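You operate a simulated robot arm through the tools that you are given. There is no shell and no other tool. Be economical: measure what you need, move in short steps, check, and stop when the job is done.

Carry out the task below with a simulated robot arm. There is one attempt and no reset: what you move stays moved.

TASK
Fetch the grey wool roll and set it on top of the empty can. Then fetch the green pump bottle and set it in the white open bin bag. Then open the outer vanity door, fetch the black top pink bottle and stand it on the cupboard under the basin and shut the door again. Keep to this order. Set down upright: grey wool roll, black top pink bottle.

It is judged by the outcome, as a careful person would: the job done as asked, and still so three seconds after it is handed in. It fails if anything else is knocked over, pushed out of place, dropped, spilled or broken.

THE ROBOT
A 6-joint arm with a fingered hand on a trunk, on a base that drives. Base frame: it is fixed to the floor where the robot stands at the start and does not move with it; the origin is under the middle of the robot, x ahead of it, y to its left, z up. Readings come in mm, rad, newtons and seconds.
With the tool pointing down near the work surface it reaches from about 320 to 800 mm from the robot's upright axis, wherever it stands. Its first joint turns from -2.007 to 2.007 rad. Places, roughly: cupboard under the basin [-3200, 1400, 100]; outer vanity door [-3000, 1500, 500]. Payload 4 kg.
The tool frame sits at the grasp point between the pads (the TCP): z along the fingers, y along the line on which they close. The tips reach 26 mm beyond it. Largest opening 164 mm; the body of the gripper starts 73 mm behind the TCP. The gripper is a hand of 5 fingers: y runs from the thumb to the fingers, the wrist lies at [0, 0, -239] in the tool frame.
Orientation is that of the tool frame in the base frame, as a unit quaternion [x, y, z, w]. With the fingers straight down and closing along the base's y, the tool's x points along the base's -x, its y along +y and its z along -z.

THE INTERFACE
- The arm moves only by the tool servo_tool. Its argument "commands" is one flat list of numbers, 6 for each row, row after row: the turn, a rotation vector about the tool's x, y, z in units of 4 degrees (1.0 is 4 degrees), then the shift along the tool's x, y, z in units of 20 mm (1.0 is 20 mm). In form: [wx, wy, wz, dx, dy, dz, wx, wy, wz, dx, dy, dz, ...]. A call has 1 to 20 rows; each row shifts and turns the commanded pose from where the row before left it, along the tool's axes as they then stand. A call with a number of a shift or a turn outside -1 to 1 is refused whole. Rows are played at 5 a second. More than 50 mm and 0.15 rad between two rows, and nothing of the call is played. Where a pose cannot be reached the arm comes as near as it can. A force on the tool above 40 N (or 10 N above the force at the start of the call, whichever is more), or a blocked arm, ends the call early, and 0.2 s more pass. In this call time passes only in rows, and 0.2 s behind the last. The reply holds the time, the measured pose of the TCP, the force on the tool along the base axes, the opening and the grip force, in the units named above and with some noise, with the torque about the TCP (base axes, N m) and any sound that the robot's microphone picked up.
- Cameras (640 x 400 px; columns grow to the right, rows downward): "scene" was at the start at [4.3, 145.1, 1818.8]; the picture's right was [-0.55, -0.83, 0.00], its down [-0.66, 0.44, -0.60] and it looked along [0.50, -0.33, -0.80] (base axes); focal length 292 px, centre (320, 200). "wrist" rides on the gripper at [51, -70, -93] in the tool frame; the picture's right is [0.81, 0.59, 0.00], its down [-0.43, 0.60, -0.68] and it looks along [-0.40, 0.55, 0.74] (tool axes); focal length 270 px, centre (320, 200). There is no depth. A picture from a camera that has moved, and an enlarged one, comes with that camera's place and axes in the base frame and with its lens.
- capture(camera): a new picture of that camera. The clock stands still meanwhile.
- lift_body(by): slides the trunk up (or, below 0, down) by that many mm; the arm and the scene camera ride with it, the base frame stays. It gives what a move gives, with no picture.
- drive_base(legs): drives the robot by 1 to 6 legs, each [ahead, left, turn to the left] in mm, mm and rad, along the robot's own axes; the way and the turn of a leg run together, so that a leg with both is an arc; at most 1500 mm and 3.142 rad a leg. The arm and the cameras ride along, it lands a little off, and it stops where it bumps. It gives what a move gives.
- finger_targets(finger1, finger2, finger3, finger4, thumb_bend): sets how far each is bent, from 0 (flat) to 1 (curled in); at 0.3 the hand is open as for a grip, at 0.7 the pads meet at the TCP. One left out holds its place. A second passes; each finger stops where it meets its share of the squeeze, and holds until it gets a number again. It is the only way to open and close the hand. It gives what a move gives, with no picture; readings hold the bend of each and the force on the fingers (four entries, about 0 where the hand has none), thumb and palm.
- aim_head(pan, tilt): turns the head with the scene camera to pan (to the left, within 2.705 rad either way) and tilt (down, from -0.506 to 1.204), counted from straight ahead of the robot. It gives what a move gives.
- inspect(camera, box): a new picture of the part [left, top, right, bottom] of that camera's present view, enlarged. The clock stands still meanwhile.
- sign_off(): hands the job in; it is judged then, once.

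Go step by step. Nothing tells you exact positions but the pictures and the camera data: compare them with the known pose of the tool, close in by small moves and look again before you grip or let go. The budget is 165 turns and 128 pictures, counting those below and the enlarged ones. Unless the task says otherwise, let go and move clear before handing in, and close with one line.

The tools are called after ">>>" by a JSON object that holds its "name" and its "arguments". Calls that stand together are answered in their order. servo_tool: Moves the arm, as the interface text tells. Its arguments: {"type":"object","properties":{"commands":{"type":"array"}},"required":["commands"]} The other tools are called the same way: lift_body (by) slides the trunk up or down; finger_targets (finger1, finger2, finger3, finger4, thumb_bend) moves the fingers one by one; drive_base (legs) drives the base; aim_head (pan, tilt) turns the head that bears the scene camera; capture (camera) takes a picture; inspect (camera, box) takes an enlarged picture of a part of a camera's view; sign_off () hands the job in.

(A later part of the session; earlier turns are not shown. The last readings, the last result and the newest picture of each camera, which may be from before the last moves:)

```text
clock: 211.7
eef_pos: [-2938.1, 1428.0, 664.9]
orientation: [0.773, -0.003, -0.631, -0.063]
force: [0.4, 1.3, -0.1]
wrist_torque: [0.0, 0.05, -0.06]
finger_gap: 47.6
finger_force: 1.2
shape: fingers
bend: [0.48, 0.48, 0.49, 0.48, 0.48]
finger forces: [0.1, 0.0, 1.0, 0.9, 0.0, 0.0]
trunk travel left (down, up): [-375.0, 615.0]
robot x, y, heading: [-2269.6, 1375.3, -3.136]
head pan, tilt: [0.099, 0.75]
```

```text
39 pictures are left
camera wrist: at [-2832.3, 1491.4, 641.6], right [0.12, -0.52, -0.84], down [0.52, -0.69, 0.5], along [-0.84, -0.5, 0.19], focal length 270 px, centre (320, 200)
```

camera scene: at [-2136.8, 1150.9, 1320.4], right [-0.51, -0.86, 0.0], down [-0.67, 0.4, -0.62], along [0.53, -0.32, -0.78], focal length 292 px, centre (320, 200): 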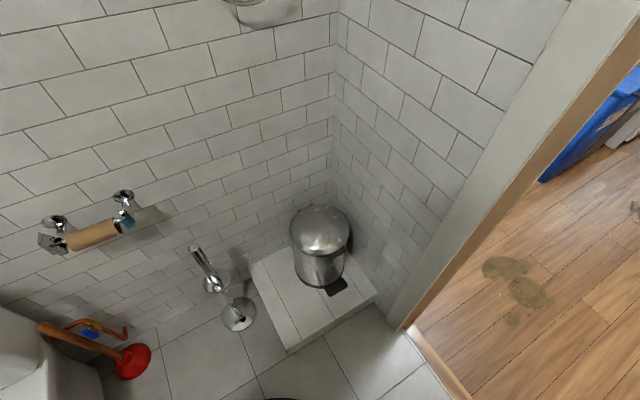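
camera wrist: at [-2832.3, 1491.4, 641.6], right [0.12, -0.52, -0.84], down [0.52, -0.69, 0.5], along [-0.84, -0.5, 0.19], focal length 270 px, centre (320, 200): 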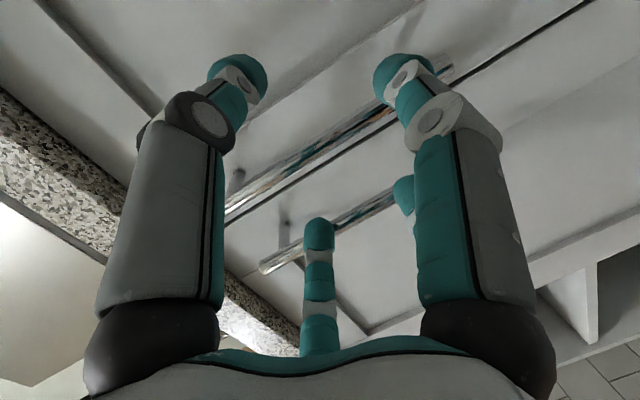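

Two fingers graze the neighbouring bar; I'll back off, narrow the fingers, and re-approach centred on the right bar.

>>> {"name": "servo_tool", "arguments": {"commands": [0, 0, 0, 0, 0, -1, 0, 0, 0, 0, 0.1, -0.5]}}

>>> {"name": "finger_targets", "arguments": {"finger1": 0.57, "finger2": 0.57, "finger3": 0.57, "finger4": 0.57, "thumb_bend": 0.46}}

>>> {"name": "servo_tool", "arguments": {"commands": [0, 0, 0, 0, 0, 1, 0, 0, 0, 0, 0, 1]}}

>>> {"name": "capture", "arguments": {"camera": "wrist"}}

```text
clock: 212.3
eef_pos: [-2907.7, 1422.5, 671.8]
orientation: [0.773, -0.002, -0.631, -0.063]
force: [-1.8, 0.6, 0.2]
wrist_torque: [-0.01, -0.01, 0.03]
finger_gap: 47.5
finger_force: 0.1
shape: fingers
bend: [0.48, 0.48, 0.48, 0.48, 0.48]
finger forces: [0.1, 0.0, 0.0, 0.0, 0.1, 0.0]
trunk travel left (down, up): [-375.0, 615.0]
robot x, y, heading: [-2264.1, 1373.6, -3.131]
head pan, tilt: [0.099, 0.75]
```

```text
clock: 213.3
eef_pos: [-2907.1, 1422.7, 671.8]
orientation: [0.774, -0.002, -0.63, -0.063]
force: [1.2, -1.0, 0.1]
wrist_torque: [-0.02, 0.02, -0.01]
finger_gap: 42.3
finger_force: 0.0
shape: fingers
bend: [0.56, 0.56, 0.56, 0.56, 0.46]
finger forces: [0.0, 0.0, 0.0, 0.0, 0.1, 0.0]
trunk travel left (down, up): [-375.0, 615.0]
robot x, y, heading: [-2267.6, 1375.1, -3.139]
head pan, tilt: [0.099, 0.75]
```

```text
clock: 213.9
eef_pos: [-2948.4, 1424.5, 663.2]
orientation: [0.773, -0.001, -0.631, -0.062]
force: [15.4, -2.8, 6.2]
wrist_torque: [0.09, 0.25, -0.06]
finger_gap: 42.4
finger_force: 8.5
shape: fingers
bend: [0.56, 0.56, 0.56, 0.77, 0.46]
finger forces: [0.0, 0.1, 0.1, 15.8, 0.1, 0.0]
trunk travel left (down, up): [-375.0, 615.0]
robot x, y, heading: [-2266.5, 1373.2, -3.136]
head pan, tilt: [0.099, 0.75]
```

```text
38 pictures are left
camera wrist: at [-2841.5, 1488.3, 638.5], right [0.12, -0.52, -0.85], down [0.53, -0.69, 0.5], along [-0.84, -0.5, 0.19], focal length 270 px, centre (320, 200)
```

wrist: 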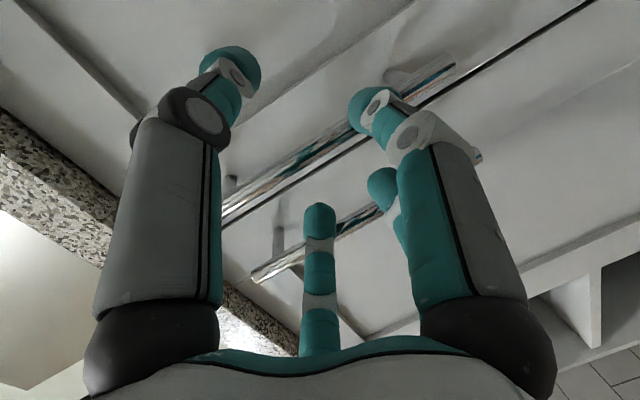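

The uppermost finger (4) hits the neighbouring bar. I'll curl that one away and use the thumb with fingers 1–3.

>>> {"name": "servo_tool", "arguments": {"commands": [0, 0, 0, 0, 0, -1, 0, 0, 0, 0, 0, -0.5]}}

>>> {"name": "finger_targets", "arguments": {"finger4": 1.0, "finger1": 0.53, "finger2": 0.53, "finger3": 0.53, "thumb_bend": 0.46}}

>>> {"name": "servo_tool", "arguments": {"commands": [0, 0, 0, 0, 0, 1, 0, 0, 0, 0, 0, 0.7, 0, 0, 0, 0, 0, 0]}}

>>> {"name": "capture", "arguments": {"camera": "wrist"}}

```text
clock: 214.5
eef_pos: [-2920.7, 1422.0, 670.4]
orientation: [0.773, -0.002, -0.631, -0.062]
force: [0.2, 0.4, 0.0]
wrist_torque: [-0.05, 0.02, 0.03]
finger_gap: 42.3
finger_force: 0.1
shape: fingers
bend: [0.56, 0.56, 0.56, 0.56, 0.46]
finger forces: [0.0, 0.0, 0.0, 0.0, 0.0, 0.0]
trunk travel left (down, up): [-375.0, 615.0]
robot x, y, heading: [-2262.9, 1373.8, -3.138]
head pan, tilt: [0.099, 0.75]
```

```text
clock: 215.5
eef_pos: [-2919.9, 1422.2, 669.8]
orientation: [0.774, -0.002, -0.63, -0.063]
force: [-0.2, 0.1, -0.6]
wrist_torque: [0.01, -0.02, 0.02]
finger_gap: 44.4
finger_force: 0.0
shape: fingers
bend: [0.53, 0.53, 0.53, 1.0, 0.46]
finger forces: [0.1, 0.1, 0.0, 0.0, 0.0, 0.0]
trunk travel left (down, up): [-375.0, 615.0]
robot x, y, heading: [-2267.6, 1377.0, -3.133]
head pan, tilt: [0.099, 0.75]
```

```text
clock: 216.3
eef_pos: [-2953.5, 1426.5, 664.8]
orientation: [0.774, -0.001, -0.631, -0.062]
force: [-0.6, -0.2, -0.2]
wrist_torque: [-0.02, -0.01, 0.01]
finger_gap: 44.3
finger_force: 0.0
shape: fingers
bend: [0.53, 0.53, 0.53, 1.0, 0.46]
finger forces: [0.1, 0.0, 0.0, 0.0, 0.0, 0.0]
trunk travel left (down, up): [-375.0, 615.0]
robot x, y, heading: [-2265.8, 1375.5, -3.133]
head pan, tilt: [0.099, 0.75]
```

```text
37 pictures are left
camera wrist: at [-2847.5, 1490.7, 639.7], right [0.12, -0.52, -0.84], down [0.52, -0.69, 0.5], along [-0.84, -0.5, 0.19], focal length 270 px, centre (320, 200)
```

wrist: 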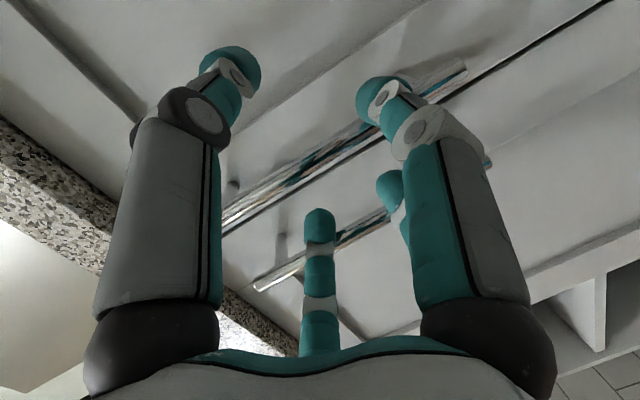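

The digits are arranged radially and finger 1 lines up with the bar itself. I'll back off, roll the hand 30°, and approach again.

>>> {"name": "servo_tool", "arguments": {"commands": [0, 0, 0, 0, 0, -1, 0, 0, 0, 0, 0, -1, 0, 0, 1, 0, 0, 0, 0, 0, 1, 0, 0, 0, 0, 0, 1, 0, 0, 0, 0, 0, 1, 0, 0, 0, 0, 0, 1, 0, 0, 0, 0, 0, 1, 0, 0, 0, 0, 0, 1, 0, 0, 0, 0, 0, 0.5, 0, 0, 0]}}

>>> {"name": "capture", "arguments": {"camera": "wrist"}}

```text
clock: 218.5
eef_pos: [-2912.9, 1423.0, 670.6]
orientation: [0.747, -0.202, -0.625, 0.103]
force: [0.0, -0.1, -0.8]
wrist_torque: [-0.03, -0.01, 0.01]
finger_gap: 44.5
finger_force: 0.0
shape: fingers
bend: [0.53, 0.53, 0.53, 1.0, 0.46]
finger forces: [0.0, 0.1, 0.0, 0.0, 0.1, 0.1]
trunk travel left (down, up): [-375.0, 615.0]
robot x, y, heading: [-2265.3, 1374.3, -3.136]
head pan, tilt: [0.099, 0.75]
```

```text
36 pictures are left
camera wrist: at [-2804.6, 1453.6, 615.8], right [0.01, -0.88, -0.48], down [0.5, -0.41, 0.76], along [-0.87, -0.25, 0.43], focal length 270 px, centre (320, 200)
```

wrist: 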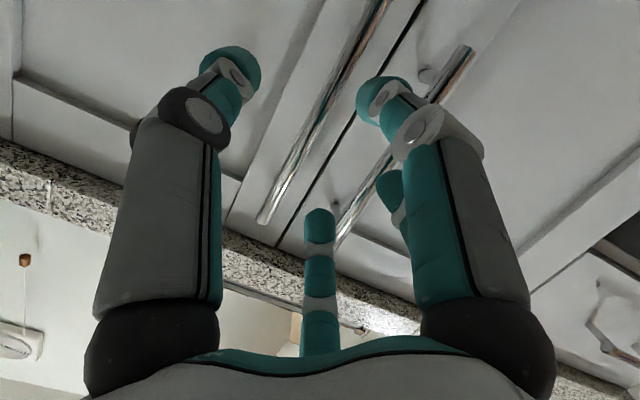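

The bar now passes between the thumb and the fingers. A small sideways nudge and then forward.

>>> {"name": "servo_tool", "arguments": {"commands": [0, 0, 0, 0.2, 0.15, 0, 0, 0, 0, 0, 0, 1, 0, 0, 0, 0, 0, 1, 0, 0, 0, 0, 0, 0.7, 0, 0, 0, 0, 0, 0]}}

>>> {"name": "capture", "arguments": {"camera": "wrist"}}

```text
clock: 219.7
eef_pos: [-2965.6, 1425.7, 659.0]
orientation: [0.747, -0.202, -0.625, 0.104]
force: [11.0, 8.8, 0.6]
wrist_torque: [0.09, -0.13, 0.36]
finger_gap: 45.3
finger_force: 7.0
shape: fingers
bend: [0.53, 0.59, 0.53, 1.0, 0.46]
finger forces: [0.6, 13.4, 0.0, 0.1, 0.0, 0.0]
trunk travel left (down, up): [-375.0, 615.0]
robot x, y, heading: [-2263.9, 1372.8, -3.137]
head pan, tilt: [0.099, 0.75]
```

```text
35 pictures are left
camera wrist: at [-2857.6, 1455.8, 603.6], right [0.01, -0.88, -0.48], down [0.5, -0.41, 0.76], along [-0.87, -0.25, 0.43], focal length 270 px, centre (320, 200)
```

wrist: 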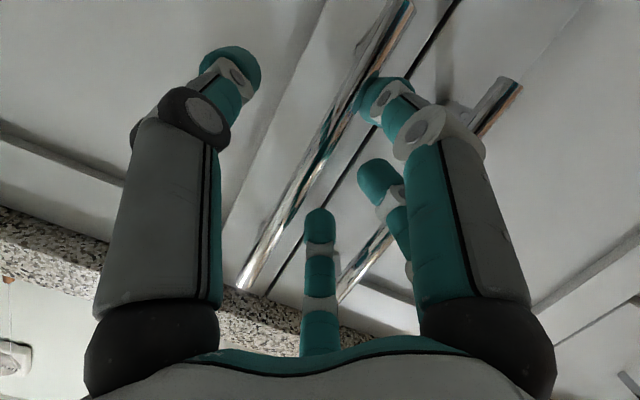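

Finger 2 is leaning on the left bar; I'll bend it inwards a little, advance another centimetre and close.

>>> {"name": "finger_targets", "arguments": {"finger2": 0.63, "finger3": 0.58}}

>>> {"name": "servo_tool", "arguments": {"commands": [0, 0, 0, 0, 0, 0.4, 0, 0, 0, 0, 0, 0.3]}}

>>> {"name": "finger_targets", "arguments": {"finger1": 0.75, "finger2": 0.75, "finger3": 0.75, "thumb_bend": 0.8}}

>>> {"name": "capture", "arguments": {"camera": "wrist"}}

```text
clock: 220.7
eef_pos: [-2968.0, 1422.8, 658.3]
orientation: [0.747, -0.201, -0.625, 0.104]
force: [0.0, 0.0, -0.6]
wrist_torque: [0.01, 0.01, 0.01]
finger_gap: 44.7
finger_force: 0.0
shape: fingers
bend: [0.53, 0.63, 0.57, 1.0, 0.46]
finger forces: [0.1, 0.0, 0.0, 0.0, 0.0, 0.0]
trunk travel left (down, up): [-375.0, 615.0]
robot x, y, heading: [-2264.4, 1371.9, -3.135]
head pan, tilt: [0.099, 0.75]
```

```text
clock: 221.3
eef_pos: [-2979.0, 1424.1, 655.3]
orientation: [0.747, -0.202, -0.626, 0.103]
force: [9.8, 1.0, 1.8]
wrist_torque: [0.0, 0.24, 0.21]
finger_gap: 44.8
finger_force: 5.2
shape: fingers
bend: [0.53, 0.65, 0.57, 1.0, 0.46]
finger forces: [0.1, 3.5, 7.5, 0.0, 0.0, 0.1]
trunk travel left (down, up): [-375.0, 615.0]
robot x, y, heading: [-2264.5, 1373.4, -3.132]
head pan, tilt: [0.099, 0.75]
```

```text
clock: 222.3
eef_pos: [-2981.1, 1425.8, 655.7]
orientation: [0.747, -0.202, -0.625, 0.104]
force: [-3.1, 5.1, -3.9]
wrist_torque: [-0.04, -0.01, 0.05]
finger_gap: 0.2
finger_force: 8.6
shape: fingers
bend: [0.72, 0.76, 0.72, 1.0, 0.67]
finger forces: [1.9, 0.1, 0.1, 0.0, 17.1, 0.0]
trunk travel left (down, up): [-375.0, 615.0]
robot x, y, heading: [-2262.0, 1375.6, -3.134]
head pan, tilt: [0.099, 0.75]
```

```text
34 pictures are left
camera wrist: at [-2871.8, 1457.2, 600.3], right [0.01, -0.88, -0.48], down [0.5, -0.41, 0.76], along [-0.87, -0.25, 0.43], focal length 270 px, centre (320, 200)
```

wrist: 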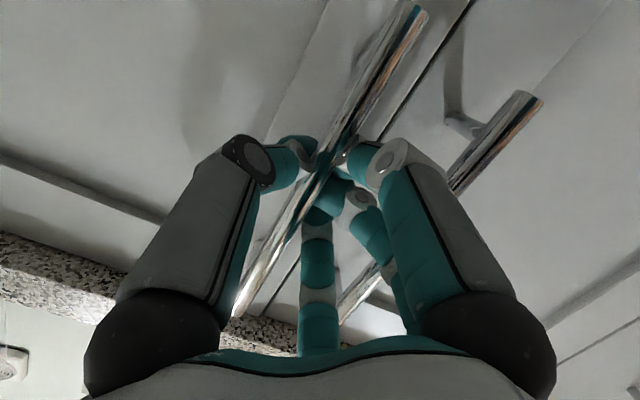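

The fingertips have closed behind the bar. Now pulling along the hinge arc.

>>> {"name": "servo_tool", "arguments": {"commands": [0, 0, 0, 0.06, -0.29, -0.86, 0, 0, 0, 0.04, -0.33, -0.86, 0, 0, 0, 0, -0.42, -0.85]}}

>>> {"name": "servo_tool", "arguments": {"commands": [0, 0, 0, -0.03, -0.46, -0.8, 0, 0, 0, -0.08, -0.55, -0.78]}}

>>> {"name": "capture", "arguments": {"camera": "scene"}}

```text
clock: 223.1
eef_pos: [-2927.1, 1438.7, 654.0]
orientation: [0.746, -0.203, -0.626, 0.103]
force: [-5.7, 14.8, -1.1]
wrist_torque: [0.16, 0.06, 0.15]
finger_gap: 0.0
finger_force: 12.6
shape: fingers
bend: [0.72, 0.76, 0.72, 1.0, 0.67]
finger forces: [0.0, 0.0, 0.0, 0.1, 24.6, 0.0]
trunk travel left (down, up): [-375.0, 615.0]
robot x, y, heading: [-2264.7, 1372.9, -3.139]
head pan, tilt: [0.099, 0.75]
```

```text
clock: 223.7
eef_pos: [-2892.7, 1453.3, 655.4]
orientation: [0.746, -0.202, -0.626, 0.104]
force: [-12.1, 20.7, 0.6]
wrist_torque: [0.23, 0.11, 0.25]
finger_gap: 0.2
finger_force: 14.7
shape: fingers
bend: [0.72, 0.76, 0.72, 1.0, 0.66]
finger forces: [0.0, 0.0, 0.0, 0.0, 29.3, 0.0]
trunk travel left (down, up): [-375.0, 615.0]
robot x, y, heading: [-2267.3, 1375.0, -3.134]
head pan, tilt: [0.099, 0.75]
```

```text
33 pictures are left
camera scene: at [-2285.3, 1182.3, 1332.5], right [-0.11, 0.99, 0.0], down [0.68, 0.07, -0.73], along [-0.73, -0.08, -0.68], focal length 292 px, centre (320, 200)
```

scene: 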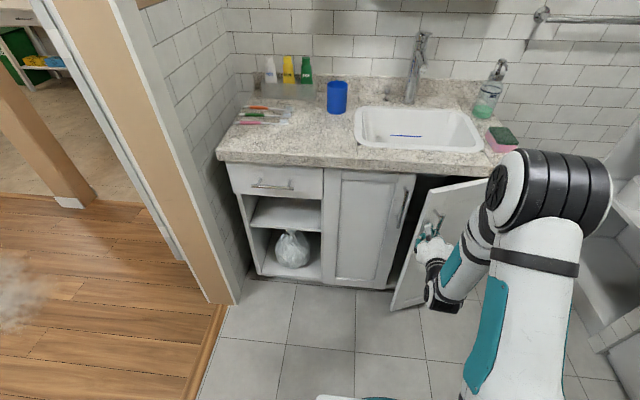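

The door is opening well. Its pull points toward the hinge, so I'll continue with more sideways motion.

>>> {"name": "servo_tool", "arguments": {"commands": [0, 0, 0, -0.2, -0.6, -0.3, 0, 0, 0, -0.2, -0.75, -0.5, 0, 0, 0, -0.15, -0.65, -0.6]}}

>>> {"name": "servo_tool", "arguments": {"commands": [0, 0, 0, -0.2, -0.75, -0.55, 0, 0, 0, -0.2, -0.75, -0.55]}}

```text
clock: 224.5
eef_pos: [-2860.5, 1487.5, 652.0]
orientation: [0.748, -0.201, -0.624, 0.104]
force: [4.0, -5.5, 1.0]
wrist_torque: [-0.16, -0.1, -0.05]
finger_gap: 0.0
finger_force: 2.8
shape: fingers
bend: [0.72, 0.76, 0.66, 1.0, 0.68]
finger forces: [5.5, 0.1, 0.0, 0.0, 0.0, 0.1]
trunk travel left (down, up): [-375.0, 615.0]
robot x, y, heading: [-2262.8, 1376.5, -3.135]
head pan, tilt: [0.099, 0.75]
```

```text
clock: 225.1
eef_pos: [-2833.5, 1515.5, 654.3]
orientation: [0.747, -0.202, -0.625, 0.103]
force: [8.5, -8.1, 0.4]
wrist_torque: [-0.22, -0.13, -0.06]
finger_gap: 0.8
finger_force: 5.7
shape: fingers
bend: [0.73, 0.76, 0.66, 1.0, 0.68]
finger forces: [7.9, 0.0, 0.0, 3.7, 0.1, 0.0]
trunk travel left (down, up): [-375.0, 615.0]
robot x, y, heading: [-2264.7, 1376.2, -3.135]
head pan, tilt: [0.099, 0.75]
```

>>> {"name": "servo_tool", "arguments": {"commands": [0, 0, 0, -0.18, -0.64, -0.53, 0, 0, 0, -0.2, -0.68, -0.47, 0, 0, 0, -0.23, -0.71, -0.42, 0, 0, 0, -0.26, -0.75, -0.37]}}

>>> {"name": "capture", "arguments": {"camera": "scene"}}

```text
clock: 226.1
eef_pos: [-2792.7, 1573.6, 654.1]
orientation: [0.746, -0.202, -0.626, 0.104]
force: [0.1, -0.4, 1.5]
wrist_torque: [-0.09, 0.05, 0.07]
finger_gap: 0.1
finger_force: 2.2
shape: fingers
bend: [0.73, 0.76, 0.66, 1.0, 0.68]
finger forces: [2.2, 2.3, 0.0, 0.1, 0.0, 0.0]
trunk travel left (down, up): [-375.0, 615.0]
robot x, y, heading: [-2265.0, 1374.4, -3.136]
head pan, tilt: [0.099, 0.75]
```

```text
32 pictures are left
camera scene: at [-2284.1, 1180.6, 1332.3], right [-0.11, 0.99, 0.0], down [0.68, 0.07, -0.73], along [-0.73, -0.08, -0.68], focal length 292 px, centre (320, 200)
```

scene: 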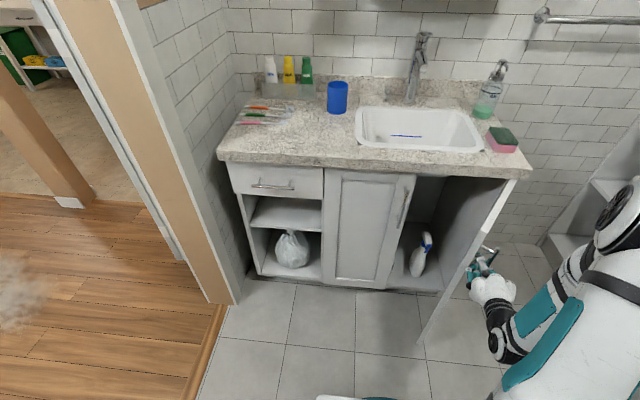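

The door is at about 55° and a spray bottle is visible inside on the left. Continuing to nearly 90°.

>>> {"name": "servo_tool", "arguments": {"commands": [0, 0, 0, -0.29, -0.79, -0.31, 0, 0, 0, -0.3, -0.78, -0.26, 0, 0, 0, -0.33, -0.81, -0.16, 0, 0, 0, -0.34, -0.8, -0.11]}}

>>> {"name": "capture", "arguments": {"camera": "scene"}}

```text
clock: 227.1
eef_pos: [-2767.1, 1639.9, 651.9]
orientation: [0.747, -0.201, -0.625, 0.105]
force: [13.9, -6.5, 4.1]
wrist_torque: [-0.5, 0.17, 1.08]
finger_gap: 5.3
finger_force: 17.8
shape: fingers
bend: [0.72, 0.75, 0.66, 1.0, 0.68]
finger forces: [11.9, 23.1, 0.0, 0.0, 0.1, 0.1]
trunk travel left (down, up): [-375.0, 615.0]
robot x, y, heading: [-2266.1, 1375.2, -3.132]
head pan, tilt: [0.099, 0.75]
```

```text
31 pictures are left
camera scene: at [-2282.6, 1179.9, 1332.2], right [-0.11, 0.99, 0.0], down [0.68, 0.07, -0.73], along [-0.73, -0.08, -0.68], focal length 292 px, centre (320, 200)
```

scene: 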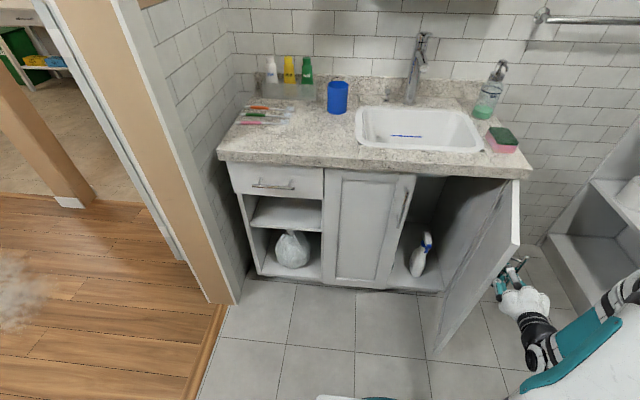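

The door stands at about 75°, wide enough. I'll open the fingers and withdraw from the handle.

>>> {"name": "finger_targets", "arguments": {"finger1": 0.45, "finger2": 0.5, "finger3": 0.5, "thumb_bend": 0.4}}

>>> {"name": "servo_tool", "arguments": {"commands": [0, 0, 0, 0, 0, -0.5, 0, 0, 0, 0, 0, -0.5, 0, 0, 0, 0, 0, -0.5, 0, 0, 0, 0, 0, -0.5, 0, 0, 0, 0, 0, -0.5, 0, 0, 0, 0, 0, -0.5]}}

>>> {"name": "capture", "arguments": {"camera": "wrist"}}

>>> {"name": "capture", "arguments": {"camera": "scene"}}

```text
clock: 228.1
eef_pos: [-2767.8, 1639.8, 652.8]
orientation: [0.746, -0.202, -0.626, 0.103]
force: [-1.4, 0.4, 15.3]
wrist_torque: [-0.78, 0.1, -0.04]
finger_gap: 76.1
finger_force: 14.3
shape: fingers
bend: [0.54, 0.59, 0.5, 1.0, 0.4]
finger forces: [18.1, 10.3, 0.0, 0.1, 0.1, 0.1]
trunk travel left (down, up): [-375.0, 615.0]
robot x, y, heading: [-2265.2, 1372.0, -3.134]
head pan, tilt: [0.099, 0.75]
```

```text
clock: 229.5
eef_pos: [-2709.6, 1633.2, 665.8]
orientation: [0.746, -0.201, -0.626, 0.103]
force: [-0.1, -0.2, -0.8]
wrist_torque: [0.04, 0.0, 0.0]
finger_gap: 61.0
finger_force: 0.2
shape: fingers
bend: [0.45, 0.5, 0.5, 1.0, 0.4]
finger forces: [0.0, 0.0, 0.1, 0.1, 0.1, 0.0]
trunk travel left (down, up): [-375.0, 615.0]
robot x, y, heading: [-2265.7, 1369.4, -3.131]
head pan, tilt: [0.099, 0.75]
```

```text
30 pictures are left
camera wrist: at [-2600.2, 1664.9, 610.7], right [0.01, -0.88, -0.48], down [0.5, -0.41, 0.76], along [-0.87, -0.25, 0.43], focal length 270 px, centre (320, 200)
```

wrist: 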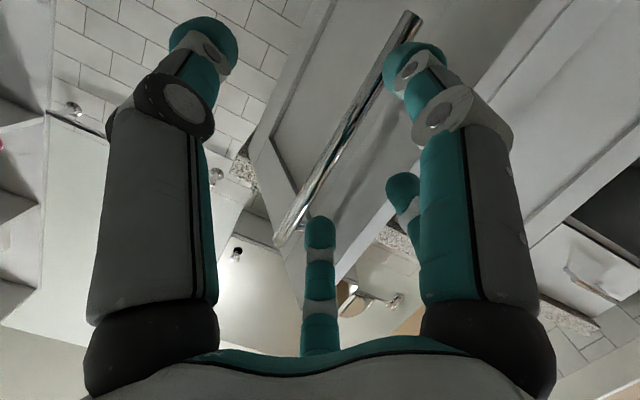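

```text
29 pictures are left
camera scene: at [-2284.1, 1180.7, 1332.3], right [-0.11, 0.99, 0.0], down [0.68, 0.07, -0.73], along [-0.73, -0.08, -0.68], focal length 292 px, centre (320, 200)
```

scene: 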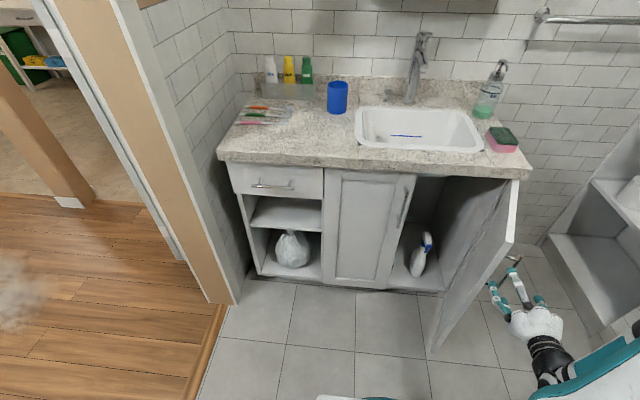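

The hand is free and the door stays open at about 70°. I'll pull back further, lift the trunk clear and look at the cupboard's inside from a zoom.

>>> {"name": "servo_tool", "arguments": {"commands": [0, 0, 0, 0, 0, -1, 0, 0, 0, 0, 0, -1]}}

>>> {"name": "lift_body", "arguments": {"by": 400}}

>>> {"name": "inspect", "arguments": {"camera": "scene", "box": [340, 140, 540, 300]}}

```text
clock: 230.1
eef_pos: [-2673.1, 1637.5, 671.5]
orientation: [0.746, -0.201, -0.626, 0.105]
force: [-0.1, -0.2, 0.2]
wrist_torque: [-0.03, 0.03, -0.01]
finger_gap: 61.3
finger_force: 0.0
shape: fingers
bend: [0.45, 0.5, 0.5, 1.0, 0.4]
finger forces: [0.0, 0.0, 0.0, 0.1, 0.0, 0.0]
out of reach, approached as far as the arm can: row 2
trunk travel left (down, up): [-375.0, 615.0]
robot x, y, heading: [-2261.4, 1376.6, -3.132]
head pan, tilt: [0.099, 0.75]
```

```text
clock: 234.0
eef_pos: [-2672.7, 1636.4, 1071.7]
orientation: [0.747, -0.2, -0.626, 0.104]
force: [-0.4, 0.3, 0.4]
wrist_torque: [0.04, -0.05, 0.01]
finger_gap: 60.9
finger_force: 0.0
shape: fingers
bend: [0.45, 0.5, 0.5, 1.0, 0.4]
finger forces: [0.0, 0.0, 0.0, 0.1, 0.0, 0.0]
trunk travel left (down, up): [-775.0, 215.0]
robot x, y, heading: [-2265.0, 1371.7, -3.127]
head pan, tilt: [0.099, 0.75]
```

```text
2.50 times, centred on (440, 220) of scene
camera zoom: at [-2284.1, 1180.7, 1732.2], right [-0.11, 0.99, 0.0], down [0.68, 0.07, -0.73], along [-0.73, -0.08, -0.68], focal length 729 px, centre (20, 150)
```

zoom: 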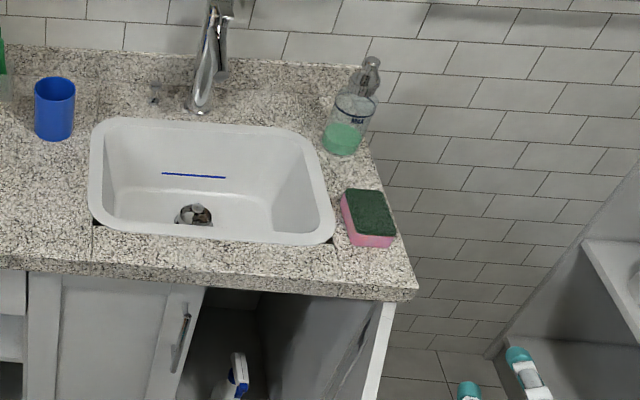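

I'll bring the hand back towards the centre in a ~30° forward tilt (which I'll use for the pink bottle), then drive out to the counter.

>>> {"name": "servo_tool", "arguments": {"commands": [0, 0, -1, 0, 0, 0, 0, 0, -1, 0, 0, 0, 0, 0, -1, 0, 0, 0, 0, 0, -1, 0, 0, 0, 0, 0, -1, 0, 0, 0, 0, 0, -1, 0, 0, 0, 0, 0, -1, 0, 0, 0, 0, 0, -0.5, 0, 0, 0, 0, 1, 0, 0, 0.95, 0, 0, 1, 0, 0, 0.95, 0, 0, 1, 0, 0, 0.95, 0, 0, 1, 0, 0, 0.95, 0, 0, 1, 0, 0, 0.95, 0, 0, 1, 0, 0, 0.95, 0, 0, 1, 0, 0, 0.95, 0, 0, 1, 0, 0, 0.95, 0, 0, 1, 0, 0, 0.95, 0, 0, 1, 0, 0, 0.95, 0, 0, 1, 0, 0, 0.95, 0, 0, 1, 0, 0, 0.95, 0]}}

>>> {"name": "finger_targets", "arguments": {"finger1": 0.4, "finger2": 0.4, "finger3": 0.4, "finger4": 0.4, "thumb_bend": 0.4}}

```text
clock: 238.2
eef_pos: [-2745.3, 1482.8, 1015.7]
orientation: [0.963, -0.025, -0.262, -0.055]
force: [-0.6, 0.0, 0.3]
wrist_torque: [0.0, -0.03, 0.02]
finger_gap: 61.3
finger_force: 0.1
shape: fingers
bend: [0.45, 0.5, 0.5, 1.0, 0.4]
finger forces: [0.0, 0.1, 0.0, 0.0, 0.0, 0.1]
out of reach, approached as far as the arm can: row 9, 10, 11, 12, 13, 14, 15, 16
trunk travel left (down, up): [-775.0, 215.0]
robot x, y, heading: [-2263.0, 1376.2, -3.138]
head pan, tilt: [0.099, 0.75]
```

```text
clock: 239.2
eef_pos: [-2746.3, 1483.3, 1015.4]
orientation: [0.963, -0.026, -0.263, -0.056]
force: [0.6, 0.6, -0.1]
wrist_torque: [-0.02, 0.03, 0.01]
finger_gap: 66.7
finger_force: 0.1
shape: fingers
bend: [0.4, 0.4, 0.4, 0.4, 0.4]
finger forces: [0.1, 0.0, 0.0, 0.0, 0.1, 0.0]
trunk travel left (down, up): [-775.0, 215.0]
robot x, y, heading: [-2266.1, 1376.1, -3.133]
head pan, tilt: [0.099, 0.75]
```

>>> {"name": "lift_body", "arguments": {"by": 210}}

>>> {"name": "drive_base", "arguments": {"legs": [[20, 0, 0], [0, 0, -1.57]]}}

```text
clock: 241.4
eef_pos: [-2747.3, 1483.7, 1226.4]
orientation: [0.963, -0.025, -0.264, -0.055]
force: [0.3, 0.7, 0.0]
wrist_torque: [0.01, 0.01, 0.03]
finger_gap: 66.7
finger_force: 0.0
shape: fingers
bend: [0.4, 0.4, 0.4, 0.4, 0.4]
finger forces: [0.1, 0.0, 0.1, 0.0, 0.1, 0.0]
trunk travel left (down, up): [-985.0, 5.0]
robot x, y, heading: [-2264.0, 1371.2, -3.134]
head pan, tilt: [0.099, 0.75]
```

```text
clock: 246.0
eef_pos: [-2186.1, 1856.9, 1225.8]
orientation: [-0.672, 0.69, 0.15, 0.223]
force: [0.1, 0.0, -0.5]
wrist_torque: [-0.03, -0.02, 0.0]
finger_gap: 66.6
finger_force: 0.1
shape: fingers
bend: [0.4, 0.4, 0.4, 0.4, 0.4]
finger forces: [0.0, 0.0, 0.1, 0.0, 0.0, 0.1]
trunk travel left (down, up): [-985.0, 5.0]
robot x, y, heading: [-2287.7, 1374.3, 1.601]
head pan, tilt: [0.099, 0.75]
```

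>>> {"name": "drive_base", "arguments": {"legs": [[0, 115, -0.03], [-1500, 0, 0], [-80, 0, 0]]}}

```text
clock: 254.9
eef_pos: [-2281.6, 276.5, 1226.5]
orientation: [-0.667, 0.695, 0.148, 0.224]
force: [0.2, -0.7, -0.7]
wrist_torque: [0.01, 0.01, -0.01]
finger_gap: 66.7
finger_force: 0.2
shape: fingers
bend: [0.4, 0.4, 0.4, 0.4, 0.4]
finger forces: [0.0, 0.1, 0.0, 0.0, 0.0, 0.0]
trunk travel left (down, up): [-985.0, 5.0]
robot x, y, heading: [-2382.2, -204.1, 1.583]
head pan, tilt: [0.099, 0.75]
```

>>> {"name": "drive_base", "arguments": {"legs": [[0, 0, -1.583], [1500, 0, 0]]}}

```text
clock: 266.1
eef_pos: [-407.6, -313.9, 1224.8]
orientation: [0.03, 0.963, -0.057, 0.263]
force: [0.7, 0.6, -0.4]
wrist_torque: [-0.03, -0.03, -0.02]
finger_gap: 67.0
finger_force: 0.0
shape: fingers
bend: [0.4, 0.4, 0.4, 0.4, 0.4]
finger forces: [0.0, 0.0, 0.0, 0.0, 0.1, 0.0]
trunk travel left (down, up): [-985.0, 5.0]
robot x, y, heading: [-883.7, -195.5, -0.004]
head pan, tilt: [0.099, 0.75]
```

>>> {"name": "drive_base", "arguments": {"legs": [[810, 0, 0], [0, 205, 0]]}}

>>> {"name": "aim_head", "arguments": {"pan": -0.35, "tilt": 0.95}}

>>> {"name": "capture", "arguments": {"camera": "scene"}}

>>> {"name": "capture", "arguments": {"camera": "wrist"}}

```text
clock: 271.6
eef_pos: [396.0, -121.3, 1225.2]
orientation: [0.036, 0.963, -0.059, 0.262]
force: [0.2, 0.8, -0.1]
wrist_torque: [-0.02, 0.02, -0.01]
finger_gap: 66.9
finger_force: 0.0
shape: fingers
bend: [0.4, 0.4, 0.4, 0.4, 0.4]
finger forces: [0.0, 0.1, 0.1, 0.0, 0.0, 0.0]
trunk travel left (down, up): [-985.0, 5.0]
robot x, y, heading: [-80.4, -4.9, -0.019]
head pan, tilt: [0.099, 0.75]
```

```text
clock: 272.5
eef_pos: [396.1, -122.5, 1225.5]
orientation: [0.036, 0.963, -0.058, 0.262]
force: [0.0, 1.0, 0.3]
wrist_torque: [0.04, 0.01, 0.0]
finger_gap: 66.9
finger_force: 0.0
shape: fingers
bend: [0.4, 0.4, 0.4, 0.4, 0.4]
finger forces: [0.0, 0.0, 0.1, 0.0, 0.0, 0.0]
trunk travel left (down, up): [-985.0, 5.0]
robot x, y, heading: [-80.1, 0.8, -0.017]
head pan, tilt: [-0.351, 0.949]
```

```text
27 pictures are left
camera scene: at [-68.4, 160.4, 1926.8], right [-0.36, -0.93, 0.0], down [-0.76, 0.29, -0.58], along [0.54, -0.21, -0.81], focal length 292 px, centre (320, 200)
```

scene: 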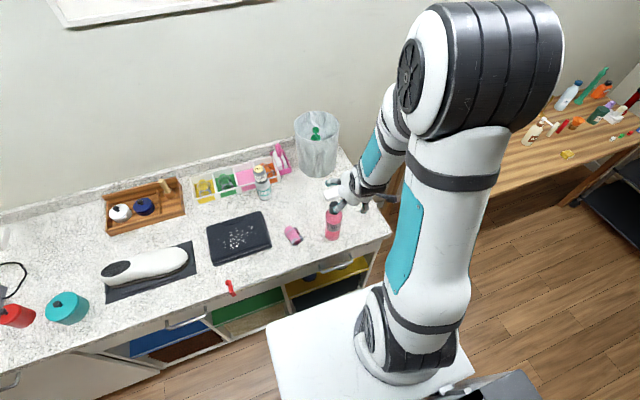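

```text
26 pictures are left
camera wrist: at [298.5, -176.5, 1285.8], right [-0.64, 0.61, -0.47], down [0.09, 0.66, 0.74], along [0.77, 0.43, -0.48], focal length 270 px, centre (320, 200)
```

wrist: 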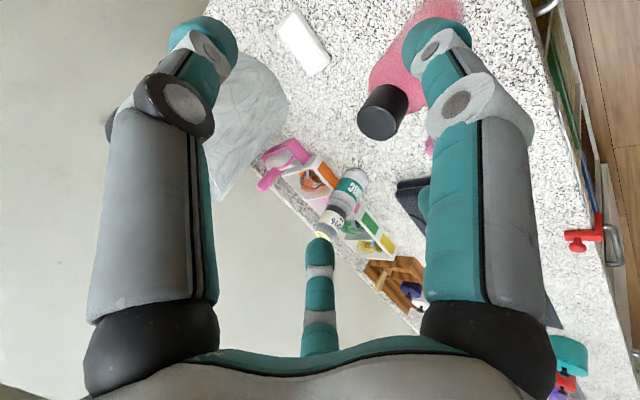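

>>> {"name": "inspect", "arguments": {"camera": "scene", "box": [305, 190, 365, 250]}}

>>> {"name": "inspect", "arguments": {"camera": "wrist", "box": [340, 0, 470, 150]}}

```text
6.67 times, centred on (335, 220) of scene
camera zoom: at [-68.4, 160.4, 1926.8], right [-0.36, -0.93, 0.0], down [-0.76, 0.29, -0.58], along [0.54, -0.21, -0.81], focal length 1943 px, centre (220, 67)
```

zoom: 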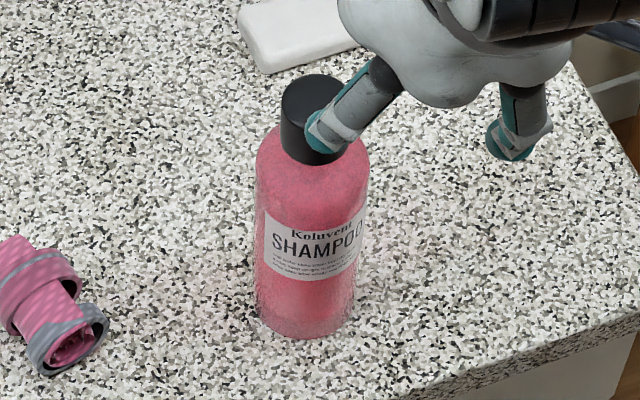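

```text
2.67 times, centred on (405, 75) of wrist
camera zoom: at [298.5, -176.5, 1285.8], right [-0.64, 0.61, -0.47], down [0.09, 0.66, 0.74], along [0.77, 0.43, -0.48], focal length 721 px, centre (93, 533)
```

zoom: 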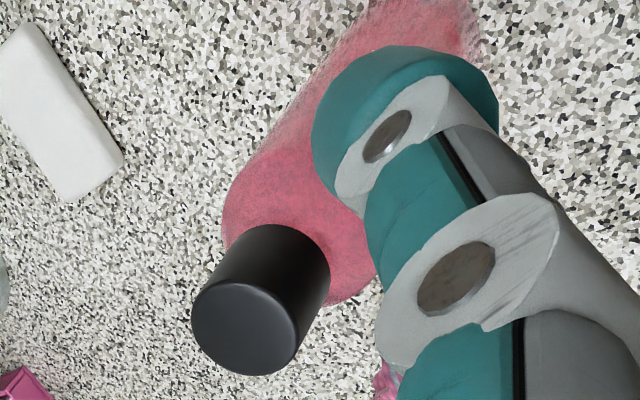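

The pink bottle stands near (434,-93) with a narrow cap topping out around z≈1112. A straight-down grip on the cap will be cleanest, so I'll level the tool and move above it.

>>> {"name": "servo_tool", "arguments": {"commands": [-0.5, 1, 0, 0, 0, 0, -0.5, 1, 0, 0, 0, 0, -0.5, 1, 0, 0, 0, 0, -0.38, 1, 0, 0, 0, 0, 0, 1, 0, 0, 0, 0, 0, 1, 0, 0, 0, 0, 0, 1, 0, 0, 0, 0, 0, 0.7, 0, 0, 0, 0]}}

```text
clock: 274.3
eef_pos: [396.5, -122.1, 1226.3]
orientation: [0.025, 1.0, 0.013, -0.002]
force: [0.8, 0.2, 0.2]
wrist_torque: [0.01, -0.01, -0.04]
finger_gap: 66.8
finger_force: 0.1
shape: fingers
bend: [0.4, 0.4, 0.4, 0.4, 0.4]
finger forces: [0.1, 0.1, 0.1, 0.0, 0.0, 0.0]
out of reach, approached as far as the arm can: row 2, 3
trunk travel left (down, up): [-985.0, 5.0]
robot x, y, heading: [-84.1, 1.1, -0.016]
head pan, tilt: [-0.351, 0.949]
```

>>> {"name": "servo_tool", "arguments": {"commands": [0.37, 0, 0, -0.59, 0.52, 0, 0, 0, 0, -0.59, 0.52, 0, 0, 0, 0, -0.59, 0.52, 0, 0, 0, 0, 0, 0, 0.8]}}

>>> {"name": "capture", "arguments": {"camera": "wrist"}}

```text
clock: 275.3
eef_pos: [432.0, -94.4, 1209.7]
orientation: [0.026, 1.0, 0.001, -0.001]
force: [-0.3, -0.6, 0.4]
wrist_torque: [0.02, 0.02, 0.02]
finger_gap: 66.7
finger_force: 0.0
shape: fingers
bend: [0.4, 0.4, 0.4, 0.4, 0.4]
finger forces: [0.0, 0.0, 0.0, 0.0, 0.0, 0.1]
trunk travel left (down, up): [-985.0, 5.0]
robot x, y, heading: [-84.3, 0.6, -0.019]
head pan, tilt: [-0.351, 0.949]
```

```text
23 pictures are left
camera wrist: at [378.0, -161.5, 1301.7], right [-0.78, 0.63, 0.0], down [0.46, 0.57, 0.68], along [0.42, 0.53, -0.74], focal length 270 px, centre (320, 200)
```

wrist: 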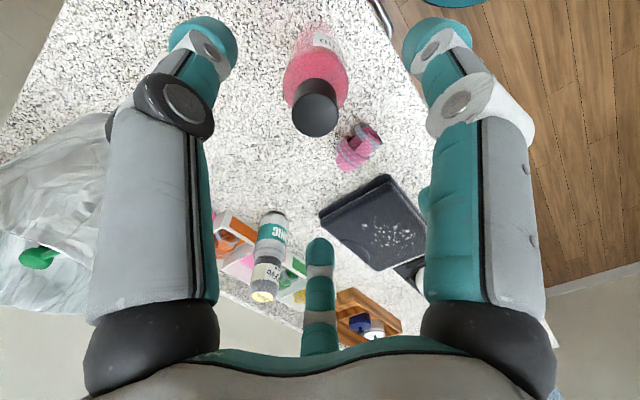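

The cap is within 3 mm of the tool axis. Opening a little wider and descending onto it.

>>> {"name": "finger_targets", "arguments": {"finger1": 0.34, "finger2": 0.34, "finger3": 0.34, "finger4": 0.34, "thumb_bend": 0.34}}

>>> {"name": "servo_tool", "arguments": {"commands": [0, 0, 0, -0.12, -0.09, 1, 0, 0, 0, 0, 0, 1, 0, 0, 0, 0, 0, 1, 0, 0, 0, 0, 0, 1, 0, 0, 0, 0, 0, 1, 0, 0, 0, 0, 0, 0.7, 0, 0, 0, 0, 0, 0]}}

>>> {"name": "capture", "arguments": {"camera": "wrist"}}

```text
clock: 276.3
eef_pos: [430.9, -93.3, 1208.6]
orientation: [0.026, 1.0, 0.0, -0.002]
force: [-0.7, -0.5, -0.1]
wrist_torque: [-0.04, 0.0, 0.0]
finger_gap: 81.0
finger_force: 0.1
shape: fingers
bend: [0.34, 0.34, 0.34, 0.34, 0.34]
finger forces: [0.0, 0.1, 0.0, 0.0, 0.1, 0.0]
trunk travel left (down, up): [-985.0, 5.0]
robot x, y, heading: [-85.4, 2.2, -0.017]
head pan, tilt: [-0.351, 0.949]
```

```text
clock: 277.9
eef_pos: [434.2, -94.8, 1095.7]
orientation: [0.025, 1.0, -0.001, -0.002]
force: [-0.2, 0.3, 0.3]
wrist_torque: [-0.01, 0.01, 0.01]
finger_gap: 81.2
finger_force: 0.0
shape: fingers
bend: [0.34, 0.34, 0.34, 0.34, 0.34]
finger forces: [0.0, 0.0, 0.0, 0.1, 0.1, 0.0]
trunk travel left (down, up): [-985.0, 5.0]
robot x, y, heading: [-83.8, 2.2, -0.019]
head pan, tilt: [-0.351, 0.949]
```

```text
22 pictures are left
camera wrist: at [380.0, -161.2, 1189.5], right [-0.78, 0.63, 0.0], down [0.46, 0.57, 0.68], along [0.42, 0.53, -0.74], focal length 270 px, centre (320, 200)
```

wrist: 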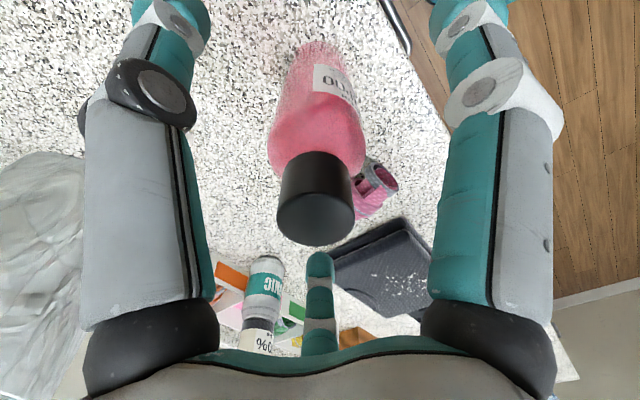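

>>> {"name": "servo_tool", "arguments": {"commands": [0, 0, 0, 0, 0, 0.55, 0, 0, 0, 0, 0, 0]}}

>>> {"name": "finger_targets", "arguments": {"finger1": 0.62, "finger2": 0.62, "finger3": 0.62, "finger4": 0.62, "thumb_bend": 0.62}}

>>> {"name": "capture", "arguments": {"camera": "wrist"}}

```text
clock: 278.5
eef_pos: [433.7, -92.1, 1085.5]
orientation: [0.026, 1.0, 0.001, -0.003]
force: [0.7, 0.4, -1.0]
wrist_torque: [-0.01, -0.01, -0.03]
finger_gap: 81.2
finger_force: 0.0
shape: fingers
bend: [0.34, 0.34, 0.34, 0.34, 0.34]
finger forces: [0.0, 0.0, 0.0, 0.0, 0.1, 0.0]
trunk travel left (down, up): [-985.0, 5.0]
robot x, y, heading: [-85.5, -5.8, -0.017]
head pan, tilt: [-0.351, 0.949]
```

```text
clock: 279.5
eef_pos: [434.0, -93.0, 1086.2]
orientation: [0.026, 1.0, 0.0, -0.002]
force: [0.9, 0.3, 4.3]
wrist_torque: [-0.01, -0.06, -0.01]
finger_gap: 17.9
finger_force: 6.7
shape: fingers
bend: [0.6, 0.59, 0.59, 0.59, 0.6]
finger forces: [1.6, 2.5, 3.5, 3.1, 2.9, 0.1]
trunk travel left (down, up): [-985.0, 5.0]
robot x, y, heading: [-81.5, 0.7, -0.014]
head pan, tilt: [-0.351, 0.949]
```

```text
21 pictures are left
camera wrist: at [379.0, -160.6, 1179.4], right [-0.78, 0.63, 0.0], down [0.46, 0.57, 0.68], along [0.42, 0.53, -0.74], focal length 270 px, centre (320, 200)
```

wrist: 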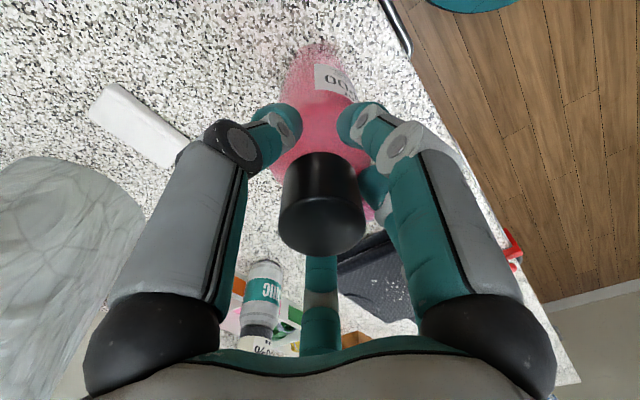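

The tips sit on the sloping shoulder; I'll reopen, go 16 mm lower to hold the straight body, and close again.

>>> {"name": "finger_targets", "arguments": {"finger1": 0.36, "finger2": 0.36, "finger3": 0.36, "finger4": 0.36, "thumb_bend": 0.36}}

>>> {"name": "servo_tool", "arguments": {"commands": [0, 0, 0, -0.05, -0.05, 0.8, 0, 0, 0, 0, 0, 0]}}

>>> {"name": "finger_targets", "arguments": {"finger1": 0.6, "finger2": 0.6, "finger3": 0.6, "finger4": 0.6, "thumb_bend": 0.6}}

>>> {"name": "finger_targets", "arguments": {"finger1": 0.68, "finger2": 0.68, "finger3": 0.68, "finger4": 0.68, "thumb_bend": 0.68}}

>>> {"name": "capture", "arguments": {"camera": "wrist"}}

```text
clock: 280.5
eef_pos: [432.8, -92.6, 1085.8]
orientation: [0.025, 1.0, 0.001, -0.002]
force: [-0.6, 1.2, 0.1]
wrist_torque: [-0.05, 0.0, 0.01]
finger_gap: 76.4
finger_force: 0.1
shape: fingers
bend: [0.36, 0.36, 0.36, 0.36, 0.36]
finger forces: [0.0, 0.0, 0.0, 0.0, 0.0, 0.0]
trunk travel left (down, up): [-985.0, 5.0]
robot x, y, heading: [-81.6, 1.7, -0.021]
head pan, tilt: [-0.351, 0.949]
```

```text
clock: 281.1
eef_pos: [434.5, -94.0, 1069.5]
orientation: [0.025, 1.0, 0.001, -0.002]
force: [0.2, -0.6, 1.0]
wrist_torque: [-0.01, -0.01, -0.01]
finger_gap: 76.6
finger_force: 0.2
shape: fingers
bend: [0.36, 0.36, 0.36, 0.36, 0.36]
finger forces: [0.0, 0.0, 0.1, 0.0, 0.0, 0.0]
trunk travel left (down, up): [-985.0, 5.0]
robot x, y, heading: [-79.6, 2.4, -0.02]
head pan, tilt: [-0.351, 0.949]
```

```text
clock: 282.1
eef_pos: [433.2, -95.0, 1068.3]
orientation: [0.025, 1.0, 0.0, -0.002]
force: [0.3, -0.1, 0.6]
wrist_torque: [-0.01, -0.02, 0.0]
finger_gap: 27.2
finger_force: 10.0
shape: fingers
bend: [0.56, 0.56, 0.56, 0.56, 0.57]
finger forces: [3.5, 4.3, 4.1, 3.7, 4.9, 0.0]
trunk travel left (down, up): [-985.0, 5.0]
robot x, y, heading: [-81.5, 0.9, -0.016]
head pan, tilt: [-0.351, 0.949]
```

```text
clock: 283.1
eef_pos: [434.0, -93.8, 1067.2]
orientation: [0.025, 1.0, 0.001, -0.002]
force: [1.3, 0.6, 0.2]
wrist_torque: [-0.04, 0.0, 0.01]
finger_gap: 25.8
finger_force: 25.0
shape: fingers
bend: [0.58, 0.56, 0.56, 0.57, 0.6]
finger forces: [7.9, 9.9, 9.8, 8.1, 14.6, 0.0]
trunk travel left (down, up): [-985.0, 5.0]
robot x, y, heading: [-83.8, -1.7, -0.018]
head pan, tilt: [-0.351, 0.949]
```

```text
20 pictures are left
camera wrist: at [380.4, -161.9, 1162.0], right [-0.78, 0.63, 0.0], down [0.46, 0.57, 0.68], along [0.42, 0.53, -0.74], focal length 270 px, centre (320, 200)
```

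wrist: 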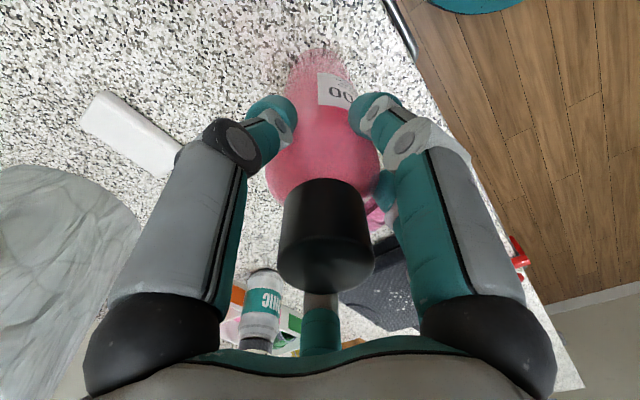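

Firm, even grip; the bottle base is 168 mm below the TCP. Lifting and driving back to the bathroom.

>>> {"name": "servo_tool", "arguments": {"commands": [0, 0, 0, 0, 0, -0.5, 0, 0, 0, 0, 0, -1, 0, 0, 0, 0, 0, -1, 0, 0, 0, 0, 0, -1, 0, 0, 0, 0, 0, -1, 0, 0, 0, 0, 0, -1, 0, 0, 0, 0, 0, -1]}}

>>> {"name": "drive_base", "arguments": {"legs": [[-300, -130, 0.017], [-1100, -70, 0], [-900, 0, 0]]}}

```text
clock: 284.7
eef_pos: [437.4, -94.2, 1199.4]
orientation: [0.025, 1.0, 0.001, -0.001]
force: [-0.8, 0.1, -1.0]
wrist_torque: [-0.01, -0.02, 0.03]
finger_gap: 25.9
finger_force: 25.1
shape: fingers
bend: [0.58, 0.56, 0.56, 0.57, 0.6]
finger forces: [7.9, 10.1, 9.9, 8.1, 14.4, 0.0]
trunk travel left (down, up): [-985.0, 5.0]
robot x, y, heading: [-82.4, -2.1, -0.019]
head pan, tilt: [-0.351, 0.949]
```

```text
clock: 296.6
eef_pos: [-1889.3, -267.0, 1198.6]
orientation: [0.018, 1.0, 0.001, -0.001]
force: [-0.2, 0.1, -1.0]
wrist_torque: [0.0, 0.03, 0.0]
finger_gap: 26.1
finger_force: 25.1
shape: fingers
bend: [0.58, 0.56, 0.56, 0.57, 0.6]
finger forces: [7.8, 10.0, 10.0, 8.1, 14.2, 0.0]
trunk travel left (down, up): [-985.0, 5.0]
robot x, y, heading: [-2411.1, -175.4, -0.005]
head pan, tilt: [-0.351, 0.949]
```

>>> {"name": "drive_base", "arguments": {"legs": [[0, 0, 1.575], [1500, 0, 0], [30, 0, 0]]}}

```text
clock: 308.3
eef_pos: [-2400.8, 1860.1, 1197.8]
orientation: [0.71, -0.704, 0.001, 0.001]
force: [-1.0, 0.2, -1.1]
wrist_torque: [-0.02, -0.03, 0.0]
finger_gap: 25.8
finger_force: 24.6
shape: fingers
bend: [0.58, 0.56, 0.56, 0.57, 0.6]
finger forces: [7.6, 9.2, 9.8, 8.0, 14.0, 0.0]
trunk travel left (down, up): [-985.0, 5.0]
robot x, y, heading: [-2464.0, 1336.6, 1.611]
head pan, tilt: [-0.351, 0.949]
```

>>> {"name": "drive_base", "arguments": {"legs": [[0, -50, 0], [0, 0, 1.53]]}}

>>> {"name": "aim_head", "arguments": {"pan": -0.1, "tilt": 0.95}}

>>> {"name": "capture", "arguments": {"camera": "scene"}}

```text
clock: 312.8
eef_pos: [-2930.9, 1447.7, 1198.3]
orientation: [0.999, -0.04, 0.003, 0.0]
force: [-1.0, -0.5, -0.7]
wrist_torque: [0.0, -0.01, -0.01]
finger_gap: 25.4
finger_force: 24.0
shape: fingers
bend: [0.58, 0.56, 0.56, 0.58, 0.6]
finger forces: [7.4, 8.6, 10.0, 8.0, 13.9, 0.0]
trunk travel left (down, up): [-985.0, 5.0]
robot x, y, heading: [-2415.0, 1339.3, 3.097]
head pan, tilt: [-0.351, 0.949]
```

```text
clock: 313.6
eef_pos: [-2932.1, 1449.3, 1197.6]
orientation: [0.999, -0.041, 0.001, 0.0]
force: [-0.5, 0.6, -0.8]
wrist_torque: [0.02, 0.01, -0.02]
finger_gap: 25.3
finger_force: 24.1
shape: fingers
bend: [0.58, 0.56, 0.56, 0.58, 0.6]
finger forces: [7.4, 8.5, 10.0, 7.9, 13.9, 0.0]
trunk travel left (down, up): [-985.0, 5.0]
robot x, y, heading: [-2417.6, 1340.0, 3.092]
head pan, tilt: [-0.099, 0.949]
```

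```text
19 pictures are left
camera scene: at [-2434.7, 1161.5, 1926.7], right [0.15, 0.99, 0.0], down [0.8, -0.12, -0.58], along [-0.58, 0.09, -0.81], focal length 292 px, centre (320, 200)
```

scene: 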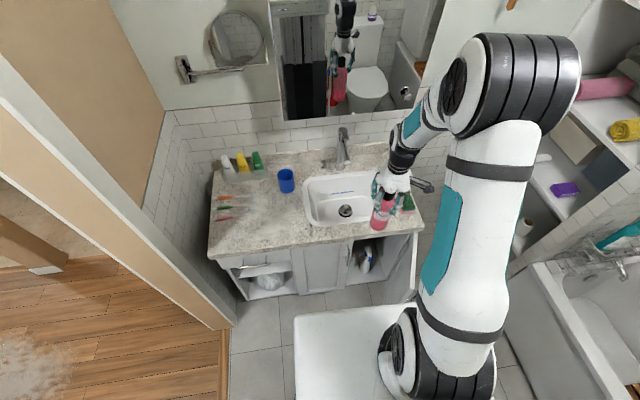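

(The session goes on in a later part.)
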